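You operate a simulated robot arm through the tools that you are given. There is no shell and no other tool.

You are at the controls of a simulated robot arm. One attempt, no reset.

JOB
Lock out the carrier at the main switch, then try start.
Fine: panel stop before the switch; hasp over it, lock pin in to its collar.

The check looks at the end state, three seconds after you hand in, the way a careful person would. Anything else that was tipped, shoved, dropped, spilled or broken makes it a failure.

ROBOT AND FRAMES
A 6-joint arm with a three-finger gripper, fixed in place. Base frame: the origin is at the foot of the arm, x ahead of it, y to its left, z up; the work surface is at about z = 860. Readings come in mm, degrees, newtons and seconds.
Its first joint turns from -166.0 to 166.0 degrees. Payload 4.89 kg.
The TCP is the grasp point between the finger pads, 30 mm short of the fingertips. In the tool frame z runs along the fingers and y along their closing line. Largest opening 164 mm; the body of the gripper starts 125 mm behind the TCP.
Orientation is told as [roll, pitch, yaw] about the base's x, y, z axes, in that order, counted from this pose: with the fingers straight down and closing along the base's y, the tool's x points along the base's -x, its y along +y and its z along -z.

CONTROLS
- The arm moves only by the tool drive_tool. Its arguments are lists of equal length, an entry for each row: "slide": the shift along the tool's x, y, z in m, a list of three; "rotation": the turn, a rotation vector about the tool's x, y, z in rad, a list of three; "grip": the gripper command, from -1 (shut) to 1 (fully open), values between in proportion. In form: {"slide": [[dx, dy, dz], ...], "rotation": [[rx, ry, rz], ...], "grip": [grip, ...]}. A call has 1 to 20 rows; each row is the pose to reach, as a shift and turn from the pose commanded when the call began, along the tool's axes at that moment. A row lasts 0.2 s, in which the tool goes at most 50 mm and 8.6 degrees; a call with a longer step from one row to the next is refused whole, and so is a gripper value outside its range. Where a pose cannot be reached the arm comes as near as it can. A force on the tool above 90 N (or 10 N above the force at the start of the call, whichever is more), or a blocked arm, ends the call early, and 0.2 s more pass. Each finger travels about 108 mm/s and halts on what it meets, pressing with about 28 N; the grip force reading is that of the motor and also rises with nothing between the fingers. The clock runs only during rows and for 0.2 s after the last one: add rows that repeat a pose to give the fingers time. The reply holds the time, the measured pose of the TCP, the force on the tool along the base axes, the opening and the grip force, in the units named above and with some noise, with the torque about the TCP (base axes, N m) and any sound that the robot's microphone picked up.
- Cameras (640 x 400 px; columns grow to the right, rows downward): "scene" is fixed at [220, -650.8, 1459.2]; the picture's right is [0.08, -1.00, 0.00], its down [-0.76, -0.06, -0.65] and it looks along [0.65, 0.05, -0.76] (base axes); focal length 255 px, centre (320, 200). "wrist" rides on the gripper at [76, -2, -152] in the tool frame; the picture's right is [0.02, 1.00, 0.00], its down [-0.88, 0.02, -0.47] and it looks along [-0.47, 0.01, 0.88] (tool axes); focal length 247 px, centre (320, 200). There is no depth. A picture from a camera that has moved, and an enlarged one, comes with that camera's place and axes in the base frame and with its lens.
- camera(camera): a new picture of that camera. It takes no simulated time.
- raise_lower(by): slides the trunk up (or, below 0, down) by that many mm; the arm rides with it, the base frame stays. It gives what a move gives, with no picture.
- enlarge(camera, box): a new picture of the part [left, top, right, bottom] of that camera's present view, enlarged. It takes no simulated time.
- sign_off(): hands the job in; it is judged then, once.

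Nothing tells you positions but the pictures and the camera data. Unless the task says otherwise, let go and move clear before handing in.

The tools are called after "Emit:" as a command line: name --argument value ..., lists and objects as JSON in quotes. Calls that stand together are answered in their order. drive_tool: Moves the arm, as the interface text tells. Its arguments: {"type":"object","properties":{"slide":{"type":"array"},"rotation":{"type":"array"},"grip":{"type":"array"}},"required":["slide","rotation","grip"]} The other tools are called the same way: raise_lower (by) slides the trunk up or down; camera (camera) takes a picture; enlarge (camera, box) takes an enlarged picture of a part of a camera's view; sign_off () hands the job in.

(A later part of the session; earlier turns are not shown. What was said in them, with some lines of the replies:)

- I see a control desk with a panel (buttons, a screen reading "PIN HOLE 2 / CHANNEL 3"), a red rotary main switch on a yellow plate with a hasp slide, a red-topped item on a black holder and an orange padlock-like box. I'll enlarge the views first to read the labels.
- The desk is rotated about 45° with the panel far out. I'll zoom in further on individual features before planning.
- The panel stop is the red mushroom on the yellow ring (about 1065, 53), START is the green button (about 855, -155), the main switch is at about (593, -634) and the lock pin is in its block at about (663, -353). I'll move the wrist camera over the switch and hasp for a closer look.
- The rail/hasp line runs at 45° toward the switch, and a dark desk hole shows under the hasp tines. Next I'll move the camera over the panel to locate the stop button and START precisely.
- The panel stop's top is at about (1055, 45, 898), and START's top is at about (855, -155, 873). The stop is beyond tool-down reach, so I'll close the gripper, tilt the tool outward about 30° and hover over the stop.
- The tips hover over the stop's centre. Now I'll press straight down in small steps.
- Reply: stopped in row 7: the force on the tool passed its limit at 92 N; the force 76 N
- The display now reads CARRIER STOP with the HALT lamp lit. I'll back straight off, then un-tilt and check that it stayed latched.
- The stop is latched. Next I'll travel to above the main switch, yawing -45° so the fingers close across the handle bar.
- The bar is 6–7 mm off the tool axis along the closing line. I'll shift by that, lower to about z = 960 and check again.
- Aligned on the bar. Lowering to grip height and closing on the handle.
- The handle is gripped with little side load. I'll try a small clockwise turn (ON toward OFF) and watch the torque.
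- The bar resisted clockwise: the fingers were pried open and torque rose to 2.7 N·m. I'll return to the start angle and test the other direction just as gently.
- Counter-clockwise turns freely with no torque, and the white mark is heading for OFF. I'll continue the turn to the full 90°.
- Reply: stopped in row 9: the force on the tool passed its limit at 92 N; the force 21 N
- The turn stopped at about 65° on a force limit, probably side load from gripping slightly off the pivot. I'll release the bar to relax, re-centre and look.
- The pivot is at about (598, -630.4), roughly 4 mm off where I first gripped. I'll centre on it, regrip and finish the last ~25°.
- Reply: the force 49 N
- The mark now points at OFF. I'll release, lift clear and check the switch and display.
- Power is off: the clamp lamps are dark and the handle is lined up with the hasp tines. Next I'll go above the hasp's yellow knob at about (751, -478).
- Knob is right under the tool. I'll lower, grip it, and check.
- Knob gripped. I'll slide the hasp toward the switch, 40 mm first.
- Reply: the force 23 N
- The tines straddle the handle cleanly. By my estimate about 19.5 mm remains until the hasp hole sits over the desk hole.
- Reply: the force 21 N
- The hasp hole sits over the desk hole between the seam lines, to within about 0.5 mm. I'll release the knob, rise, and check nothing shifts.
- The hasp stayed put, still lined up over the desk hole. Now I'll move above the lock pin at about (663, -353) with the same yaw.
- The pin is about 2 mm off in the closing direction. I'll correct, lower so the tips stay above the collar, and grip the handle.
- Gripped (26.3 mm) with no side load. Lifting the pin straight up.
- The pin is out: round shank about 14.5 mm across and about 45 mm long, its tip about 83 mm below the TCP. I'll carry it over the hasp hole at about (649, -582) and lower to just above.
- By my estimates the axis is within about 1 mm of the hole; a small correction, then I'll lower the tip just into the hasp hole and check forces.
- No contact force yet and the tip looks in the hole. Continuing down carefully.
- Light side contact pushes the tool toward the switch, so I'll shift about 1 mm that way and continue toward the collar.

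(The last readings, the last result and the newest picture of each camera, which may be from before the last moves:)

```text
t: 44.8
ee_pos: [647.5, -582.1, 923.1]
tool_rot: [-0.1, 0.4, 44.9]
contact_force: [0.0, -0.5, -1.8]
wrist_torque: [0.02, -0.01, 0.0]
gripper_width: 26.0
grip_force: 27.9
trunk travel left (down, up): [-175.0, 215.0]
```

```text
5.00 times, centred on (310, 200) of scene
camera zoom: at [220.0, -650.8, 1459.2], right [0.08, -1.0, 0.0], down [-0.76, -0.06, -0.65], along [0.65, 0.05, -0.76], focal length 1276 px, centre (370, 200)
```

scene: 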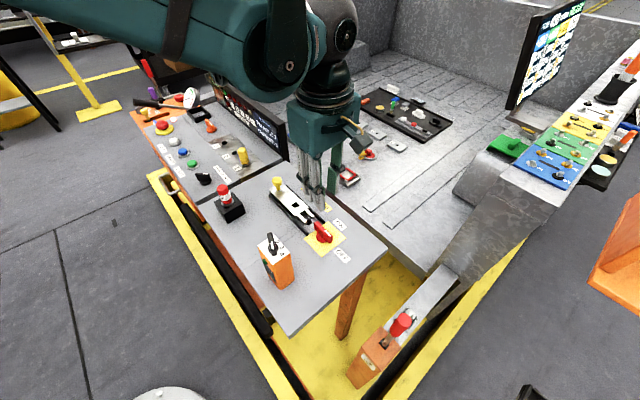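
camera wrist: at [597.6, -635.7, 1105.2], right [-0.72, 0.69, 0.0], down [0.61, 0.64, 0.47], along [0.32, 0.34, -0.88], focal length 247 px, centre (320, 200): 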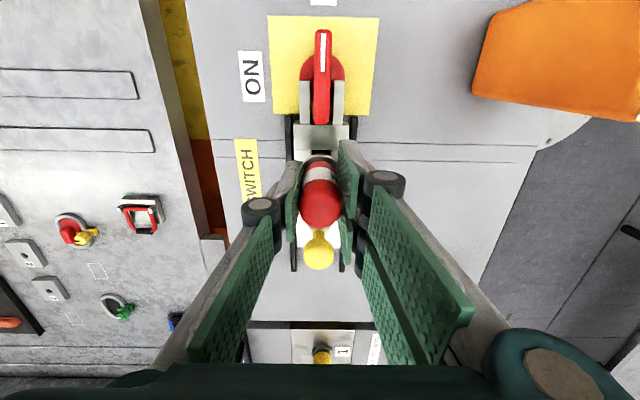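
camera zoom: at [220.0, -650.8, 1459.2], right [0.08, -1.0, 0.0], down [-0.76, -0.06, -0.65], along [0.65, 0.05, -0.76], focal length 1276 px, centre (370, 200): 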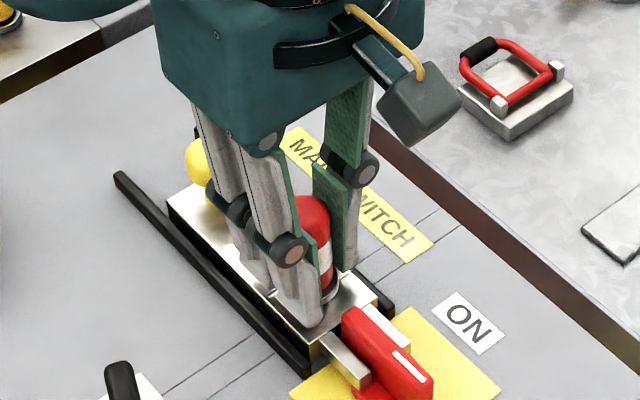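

Force back to zero. A few more millimetres, watching for collar contact.

Emit:
drive_tool --slide '[[0, 0, 0.002], [0, 0, 0.004], [0, 0, 0.006], [0, 0, 0.006]]' --rotation '[[0, 0, 0], [0, 0, 0], [0, 0, 0], [0, 0, 0]]' --grip '[-1, -1, -1, -1]'

Emit:
enlarge --camera "scene" --box '[280, 180, 340, 240]'

Emit:
enlarge --camera "wrist" --box '[260, 90, 380, 240]'

```text
t: 45.8
ee_pos: [647.1, -583.9, 917.7]
tool_rot: [0.0, 0.4, 44.9]
contact_force: [8.6, -4.1, 25.2]
wrist_torque: [-0.1, -0.28, 0.02]
gripper_width: 26.3
grip_force: 28.0
trunk travel left (down, up): [-175.0, 215.0]
```

```text
6.67 times, centred on (310, 210) of scene
camera zoom: at [220.0, -650.8, 1459.2], right [0.08, -1.0, 0.0], down [-0.76, -0.06, -0.65], along [0.65, 0.05, -0.76], focal length 1701 px, centre (387, 133)
```

zoom: 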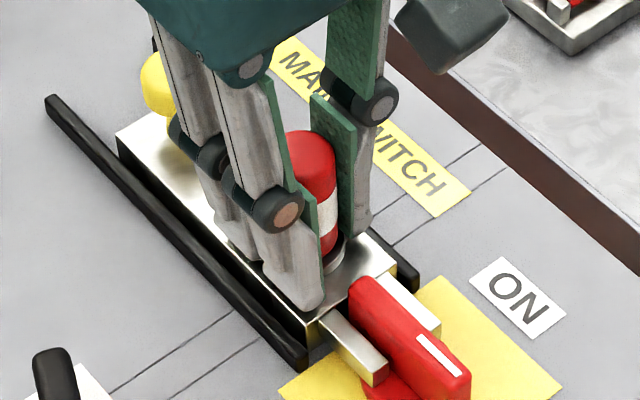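

```text
2.67 times, centred on (320, 165) of wrist
camera zoom: at [596.1, -636.7, 1071.1], right [-0.72, 0.69, 0.0], down [0.61, 0.64, 0.47], along [0.32, 0.34, -0.88], focal length 659 px, centre (320, 293)
```

zoom: 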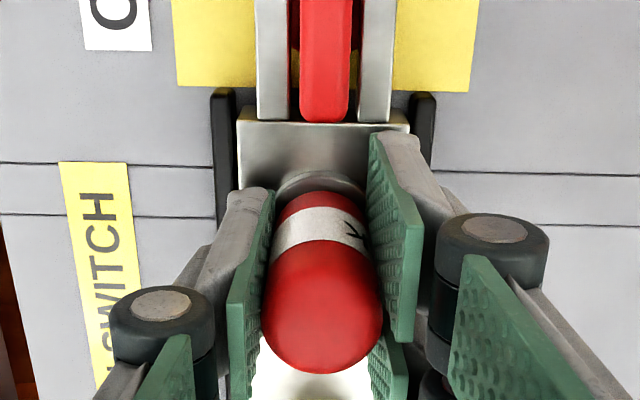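

Contact of 25 N at z = 917.7, just where the collar should seat. One more small press to confirm it is a firm stop.

Emit:
drive_tool --slide '[[0, 0, 0.001], [0, 0, 0.002], [0, 0, 0.002]]' --rotation '[[0, 0, 0], [0, 0, 0], [0, 0, 0]]' --grip '[-1, -1, -1]'

```text
t: 46.5
ee_pos: [646.6, -582.5, 917.4]
tool_rot: [-0.1, 0.4, 44.9]
contact_force: [13.0, -11.3, 46.5]
wrist_torque: [-0.22, -0.37, -0.01]
gripper_width: 26.4
grip_force: 28.1
trunk travel left (down, up): [-175.0, 215.0]
```

Firm stop, so the collar is seated. I'll open the fingers and withdraw straight up.

Emit:
drive_tool --slide '[[0, 0, 0], [0, 0, 0], [0, 0, 0], [0, 0, -0.02], [0, 0, -0.05], [0, 0, -0.09], [0, 0, -0.13], [0, 0, -0.17], [0, 0, -0.17]]' --rotation '[[0, 0, 0], [0, 0, 0], [0, 0, 0], [0, 0, 0], [0, 0, 0], [0, 0, 0], [0, 0, 0], [0, 0, 0], [0, 0, 0]]' --grip '[-0.5, -0.35, -0.35, -0.35, -0.35, -0.35, -0.35, -0.35, -0.35]'

Emit:
camera --camera "wrist"

Emit:
enlarge --camera "scene" --box '[260, 170, 350, 250]'

Emit:
enlarge --camera "wrist" --box '[260, 40, 380, 200]'

```text
t: 48.5
ee_pos: [648.8, -581.1, 1087.4]
tool_rot: [0.0, 0.5, 44.9]
contact_force: [-0.2, 0.2, -0.6]
wrist_torque: [-0.05, -0.05, 0.01]
gripper_width: 53.4
grip_force: 0.1
trunk travel left (down, up): [-175.0, 215.0]
```

```text
taken
camera wrist: at [597.2, -635.0, 1239.6], right [-0.72, 0.69, 0.0], down [0.61, 0.64, 0.47], along [0.32, 0.34, -0.88], focal length 247 px, centre (320, 200)
```

wrist: 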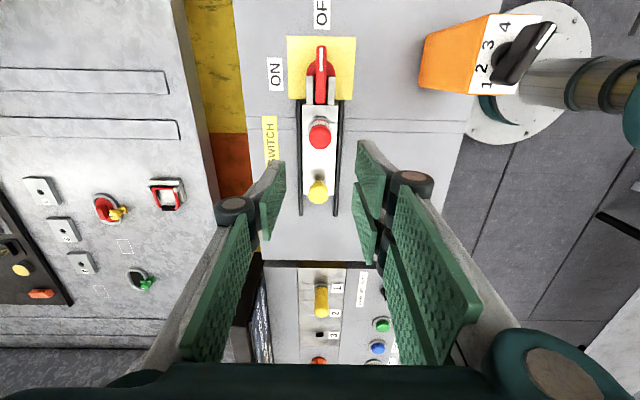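

```text
5.00 times, centred on (305, 210) of scene
camera zoom: at [220.0, -650.8, 1459.2], right [0.08, -1.0, 0.0], down [-0.76, -0.06, -0.65], along [0.65, 0.05, -0.76], focal length 1276 px, centre (395, 150)
```

zoom: 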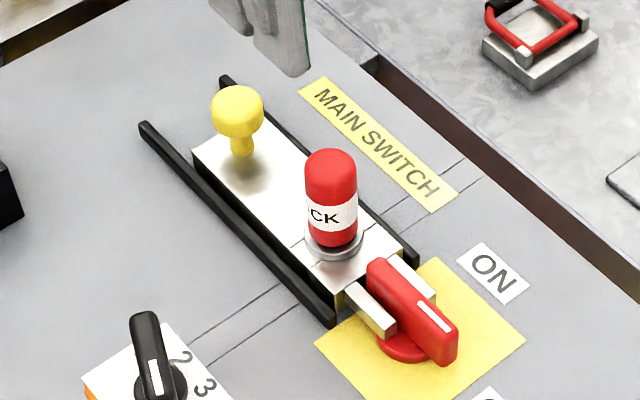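

```text
2.50 times, centred on (320, 120) of wrist
camera zoom: at [597.2, -635.0, 1239.6], right [-0.72, 0.69, 0.0], down [0.61, 0.64, 0.47], along [0.32, 0.34, -0.88], focal length 617 px, centre (320, 400)
```

zoom: 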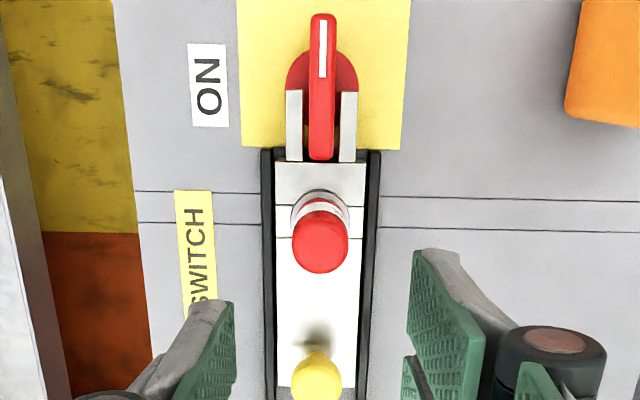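

Locked: hasp over the handle, pin collar down on the plate. Now I'll close the gripper and go above START.

Emit:
drive_tool --slide '[[-0.0406, 0.0142, 0], [-0.0812, 0.0284, 0], [-0.1219, 0.0426, 0], [-0.1625, 0.0568, 0], [-0.2031, 0.071, 0], [-0.2437, 0.0852, 0], [-0.2843, 0.0994, 0], [-0.3249, 0.1136, 0], [-0.3656, 0.1278, 0], [-0.4062, 0.142, 0], [-0.4468, 0.1562, 0.02], [-0.4468, 0.1562, 0.05], [-0.4468, 0.1562, 0.077], [-0.4468, 0.1562, 0.077]]' --rotation '[[0, 0, 0], [0, 0, 0], [0, 0, 0], [0, 0, 0], [0, 0, 0], [0, 0, 0], [0, 0, 0], [0, 0, 0], [0, 0, 0], [0, 0, 0], [0, 0, 0], [0, 0, 0], [0, 0, 0], [0, 0, 0]]' --grip '[-0.35, -0.35, -0.35, -1, -1, -1, -1, -1, -1, -1, -1, -1, -1, -1]'

Emit:
camera --camera "wrist"

Emit:
camera --camera "scene"

```text
t: 51.5
ee_pos: [855.2, -155.7, 1005.2]
tool_rot: [0.1, 0.5, 44.8]
contact_force: [0.4, 0.0, 0.4]
wrist_torque: [-0.01, 0.04, 0.0]
gripper_width: 0.2
grip_force: 27.8
trunk travel left (down, up): [-175.0, 215.0]
```

```text
taken
camera wrist: at [803.6, -210.7, 1159.0], right [-0.72, 0.69, 0.0], down [0.61, 0.64, 0.47], along [0.32, 0.34, -0.88], focal length 247 px, centre (320, 200)
```

wrist: 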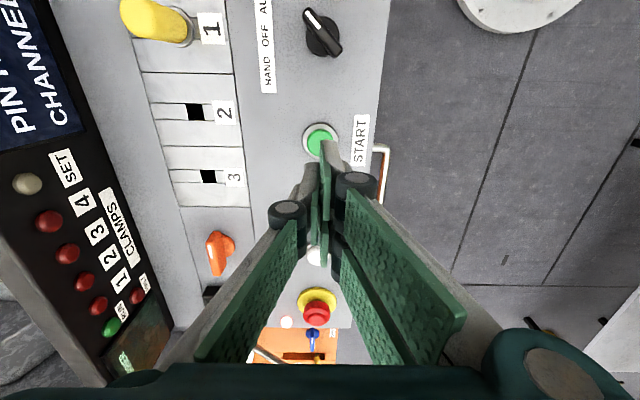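

```text
taken
```

scene: 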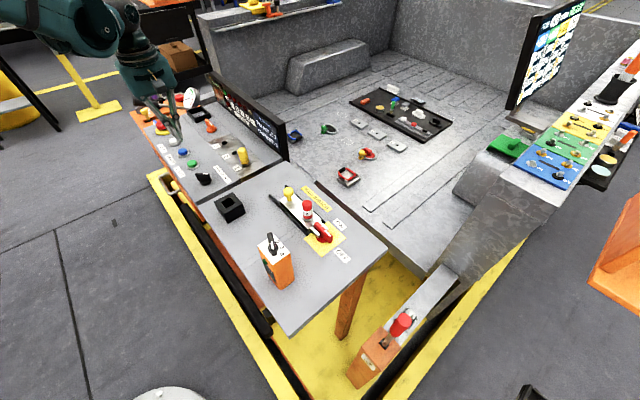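

Emit:
enlarge --camera "wrist" --box '[280, 100, 380, 200]'

```text
4.00 times, centred on (330, 150) of wrist
camera zoom: at [803.6, -210.7, 1159.0], right [-0.72, 0.69, 0.0], down [0.61, 0.64, 0.47], along [0.32, 0.34, -0.88], focal length 988 px, centre (280, 400)
```

zoom: 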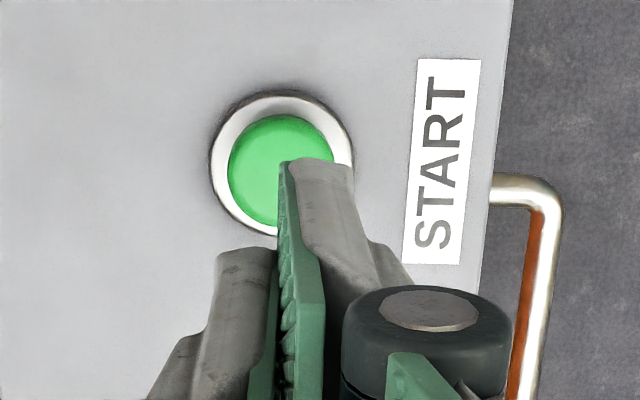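

Fingertips are centred over START. I'll lower and press it in small steps.

Emit:
drive_tool --slide '[[0, 0, 0.04], [0, 0, 0.08], [0, 0, 0.094], [0, 0, 0.098], [0, 0, 0.101], [0, 0, 0.104], [0, 0, 0.106], [0, 0, 0.106]]' --rotation '[[0, 0, 0], [0, 0, 0], [0, 0, 0], [0, 0, 0], [0, 0, 0], [0, 0, 0], [0, 0, 0], [0, 0, 0]]' --grip '[-1, -1, -1, -1, -1, -1, -1, -1]'

Emit:
camera --camera "wrist"

Emit:
enlarge --camera "scene" --box '[140, 70, 300, 200]'

```text
t: 53.4
ee_pos: [854.0, -157.6, 898.8]
tool_rot: [0.0, 0.3, 45.0]
contact_force: [0.9, 0.5, 3.7]
wrist_torque: [0.0, -0.1, -0.01]
gripper_width: 5.8
grip_force: 45.6
trunk travel left (down, up): [-175.0, 215.0]
heard: click
```

```text
taken
camera wrist: at [802.2, -211.0, 1052.5], right [-0.72, 0.69, 0.0], down [0.61, 0.64, 0.47], along [0.32, 0.34, -0.88], focal length 247 px, centre (320, 200)
```

wrist: 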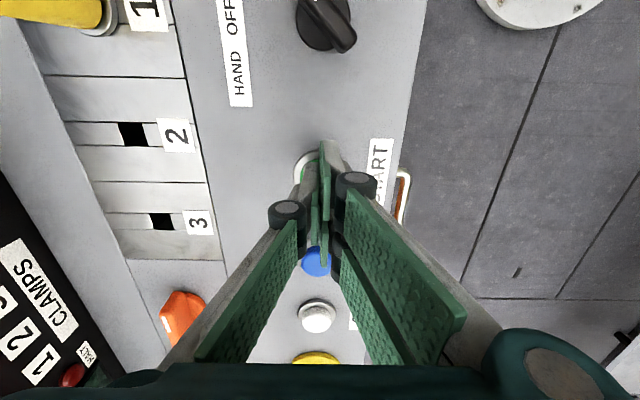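

```text
3.08 times, centred on (220, 135) of scene
camera zoom: at [220.0, -650.8, 1459.2], right [0.08, -1.0, 0.0], down [-0.76, -0.06, -0.65], along [0.65, 0.05, -0.76], focal length 785 px, centre (628, 400)
```

zoom: 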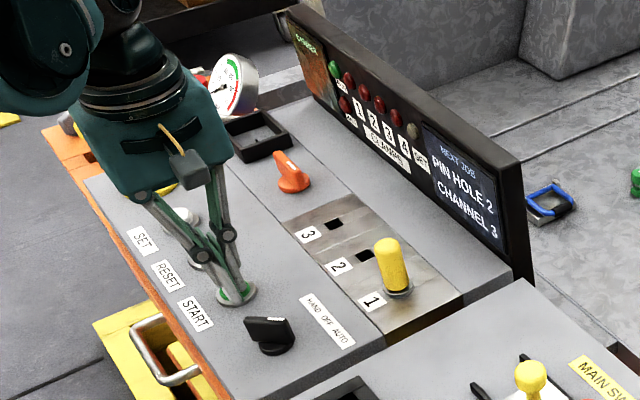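

A click was heard. The fingers spread slightly on the domed cap, so I'll press 3 mm further to be sure the button travelled fully.

Emit:
drive_tool --slide '[[0, 0, 0.0015], [0, 0, 0.003], [0, 0, 0.003]]' --rotation '[[0, 0, 0], [0, 0, 0], [0, 0, 0]]' --grip '[-1, -1, -1]'

Emit:
enlarge --camera "wrist" --box '[270, 120, 390, 240]'

Emit:
enlarge --camera "scene" --box '[170, 120, 230, 180]'

```text
t: 54.1
ee_pos: [854.9, -157.4, 896.6]
tool_rot: [0.0, 0.4, 44.9]
contact_force: [4.8, -1.1, 20.0]
wrist_torque: [0.05, -0.17, -0.03]
gripper_width: 5.9
grip_force: 45.1
trunk travel left (down, up): [-175.0, 215.0]
```

```text
3.33 times, centred on (330, 180) of wrist
camera zoom: at [802.0, -210.9, 1050.1], right [-0.72, 0.69, 0.0], down [0.61, 0.64, 0.47], along [0.32, 0.34, -0.88], focal length 823 px, centre (287, 267)
```

zoom: 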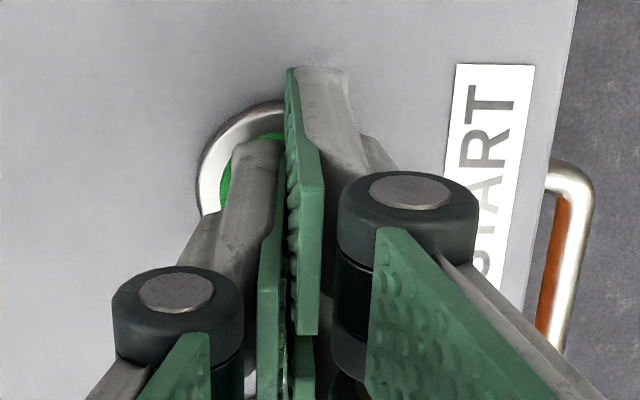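

```text
6.67 times, centred on (200, 150) of scene
camera zoom: at [220.0, -650.8, 1459.2], right [0.08, -1.0, 0.0], down [-0.76, -0.06, -0.65], along [0.65, 0.05, -0.76], focal length 1701 px, centre (1120, 533)
```

zoom: 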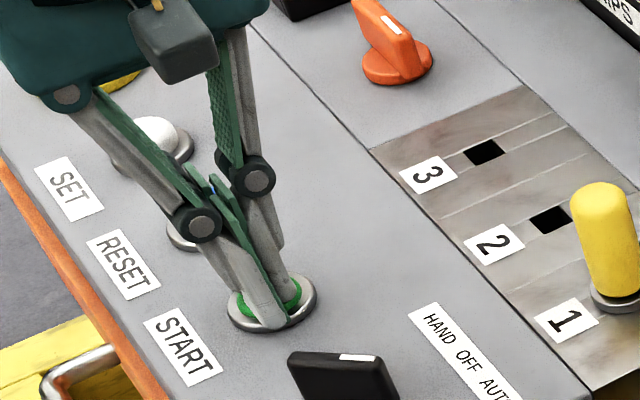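

START is fully depressed at 20 N and the display stayed dark, so it didn't start. I'll withdraw straight up, move clear and check everything.

Emit:
drive_tool --slide '[[0, 0, -0.01], [0, 0, -0.03], [0, 0, -0.07], [0, 0, -0.11], [0, 0, -0.15], [0, 0, -0.19], [0, 0, -0.23], [0.03, 0, -0.25], [0.03, 0, -0.25]]' --rotation '[[0, 0, 0], [0, 0, 0], [0, 0, 0], [0, 0, 0], [0, 0, 0], [0, 0, 0], [0, 0, 0], [0, 0, 0], [0, 0, 0]]' --grip '[-1, -1, -1, -1, -1, -1, -1, -1, -1]'

Emit:
camera --camera "scene"

Emit:
camera --camera "wrist"

Emit:
enlarge --camera "scene" --box '[130, 70, 300, 200]'

Emit:
enlarge --camera "scene" --box '[210, 160, 370, 290]'

```text
t: 56.1
ee_pos: [832.9, -176.5, 1146.7]
tool_rot: [0.0, 0.4, 44.8]
contact_force: [-1.1, 0.4, 0.4]
wrist_torque: [-0.07, -0.05, 0.02]
gripper_width: 0.0
grip_force: 45.4
trunk travel left (down, up): [-175.0, 215.0]
```

```text
taken
```

scene: 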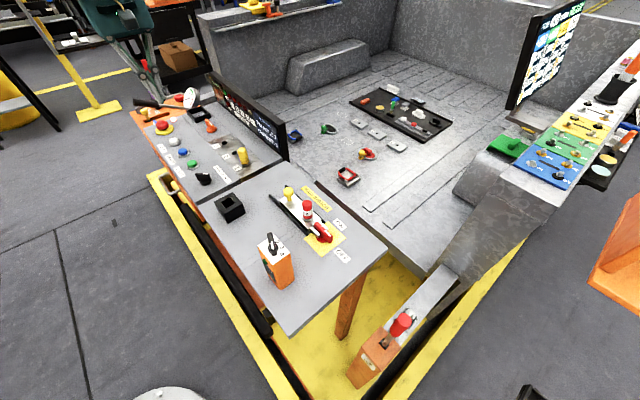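

```text
taken
camera wrist: at [781.8, -229.8, 1300.2], right [-0.72, 0.69, 0.0], down [0.61, 0.64, 0.47], along [0.32, 0.34, -0.88], focal length 247 px, centre (320, 200)
```

wrist: 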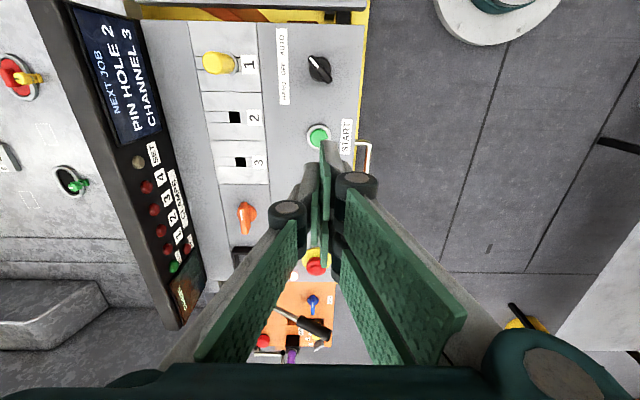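

```text
3.08 times, centred on (215, 135) of scene
camera zoom: at [220.0, -650.8, 1459.2], right [0.08, -1.0, 0.0], down [-0.76, -0.06, -0.65], along [0.65, 0.05, -0.76], focal length 785 px, centre (643, 400)
```

zoom: 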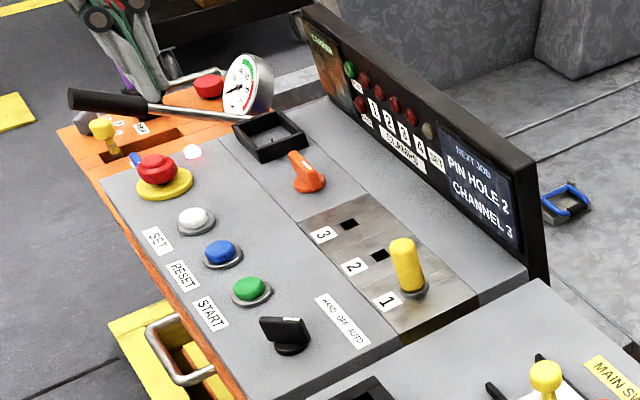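

```text
3.08 times, centred on (290, 225) of scene
camera zoom: at [220.0, -650.8, 1459.2], right [0.08, -1.0, 0.0], down [-0.76, -0.06, -0.65], along [0.65, 0.05, -0.76], focal length 785 px, centre (412, 123)
```

zoom: 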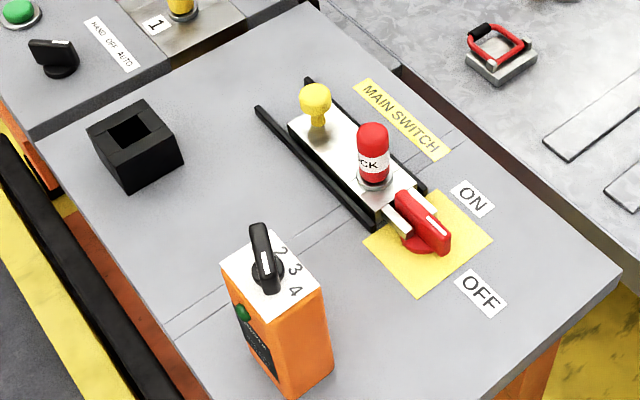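

The panel stop is latched, the switch is at OFF with the hasp over it, and the lock pin is in to its collar. START was tried and the carrier stayed dead; nothing else looks disturbed and the arm is clear, so I'm handing in.

Emit:
sign_off

```text
The job is handed in.
```

The carrier is locked out at the main switch. I tried START, it clicked, and the carrier did not start. The job is handed in, and I haven't seen the check's result.

- **Panel stop:** I pressed it first. The display went to CARRIER STOP with the HALT lamp lit, and the button stayed latched.
- **Main switch:** It is at OFF. It only turned counter-clockwise. I briefly tried clockwise, met resistance and backed off. Side load stopped the turn once partway, so I re-centred my grip and finished it. The clamp lamps went dark.
- **Hasp and lock pin:** The hasp is slid over the switch handle. The lock pin is through it, down to a firm stop with its collar on the plate.
- **START:** I pressed it fully. The display and lamps stayed dark.

In the last pictures nothing else looked moved or knocked over. The gripper is clear of the desk.
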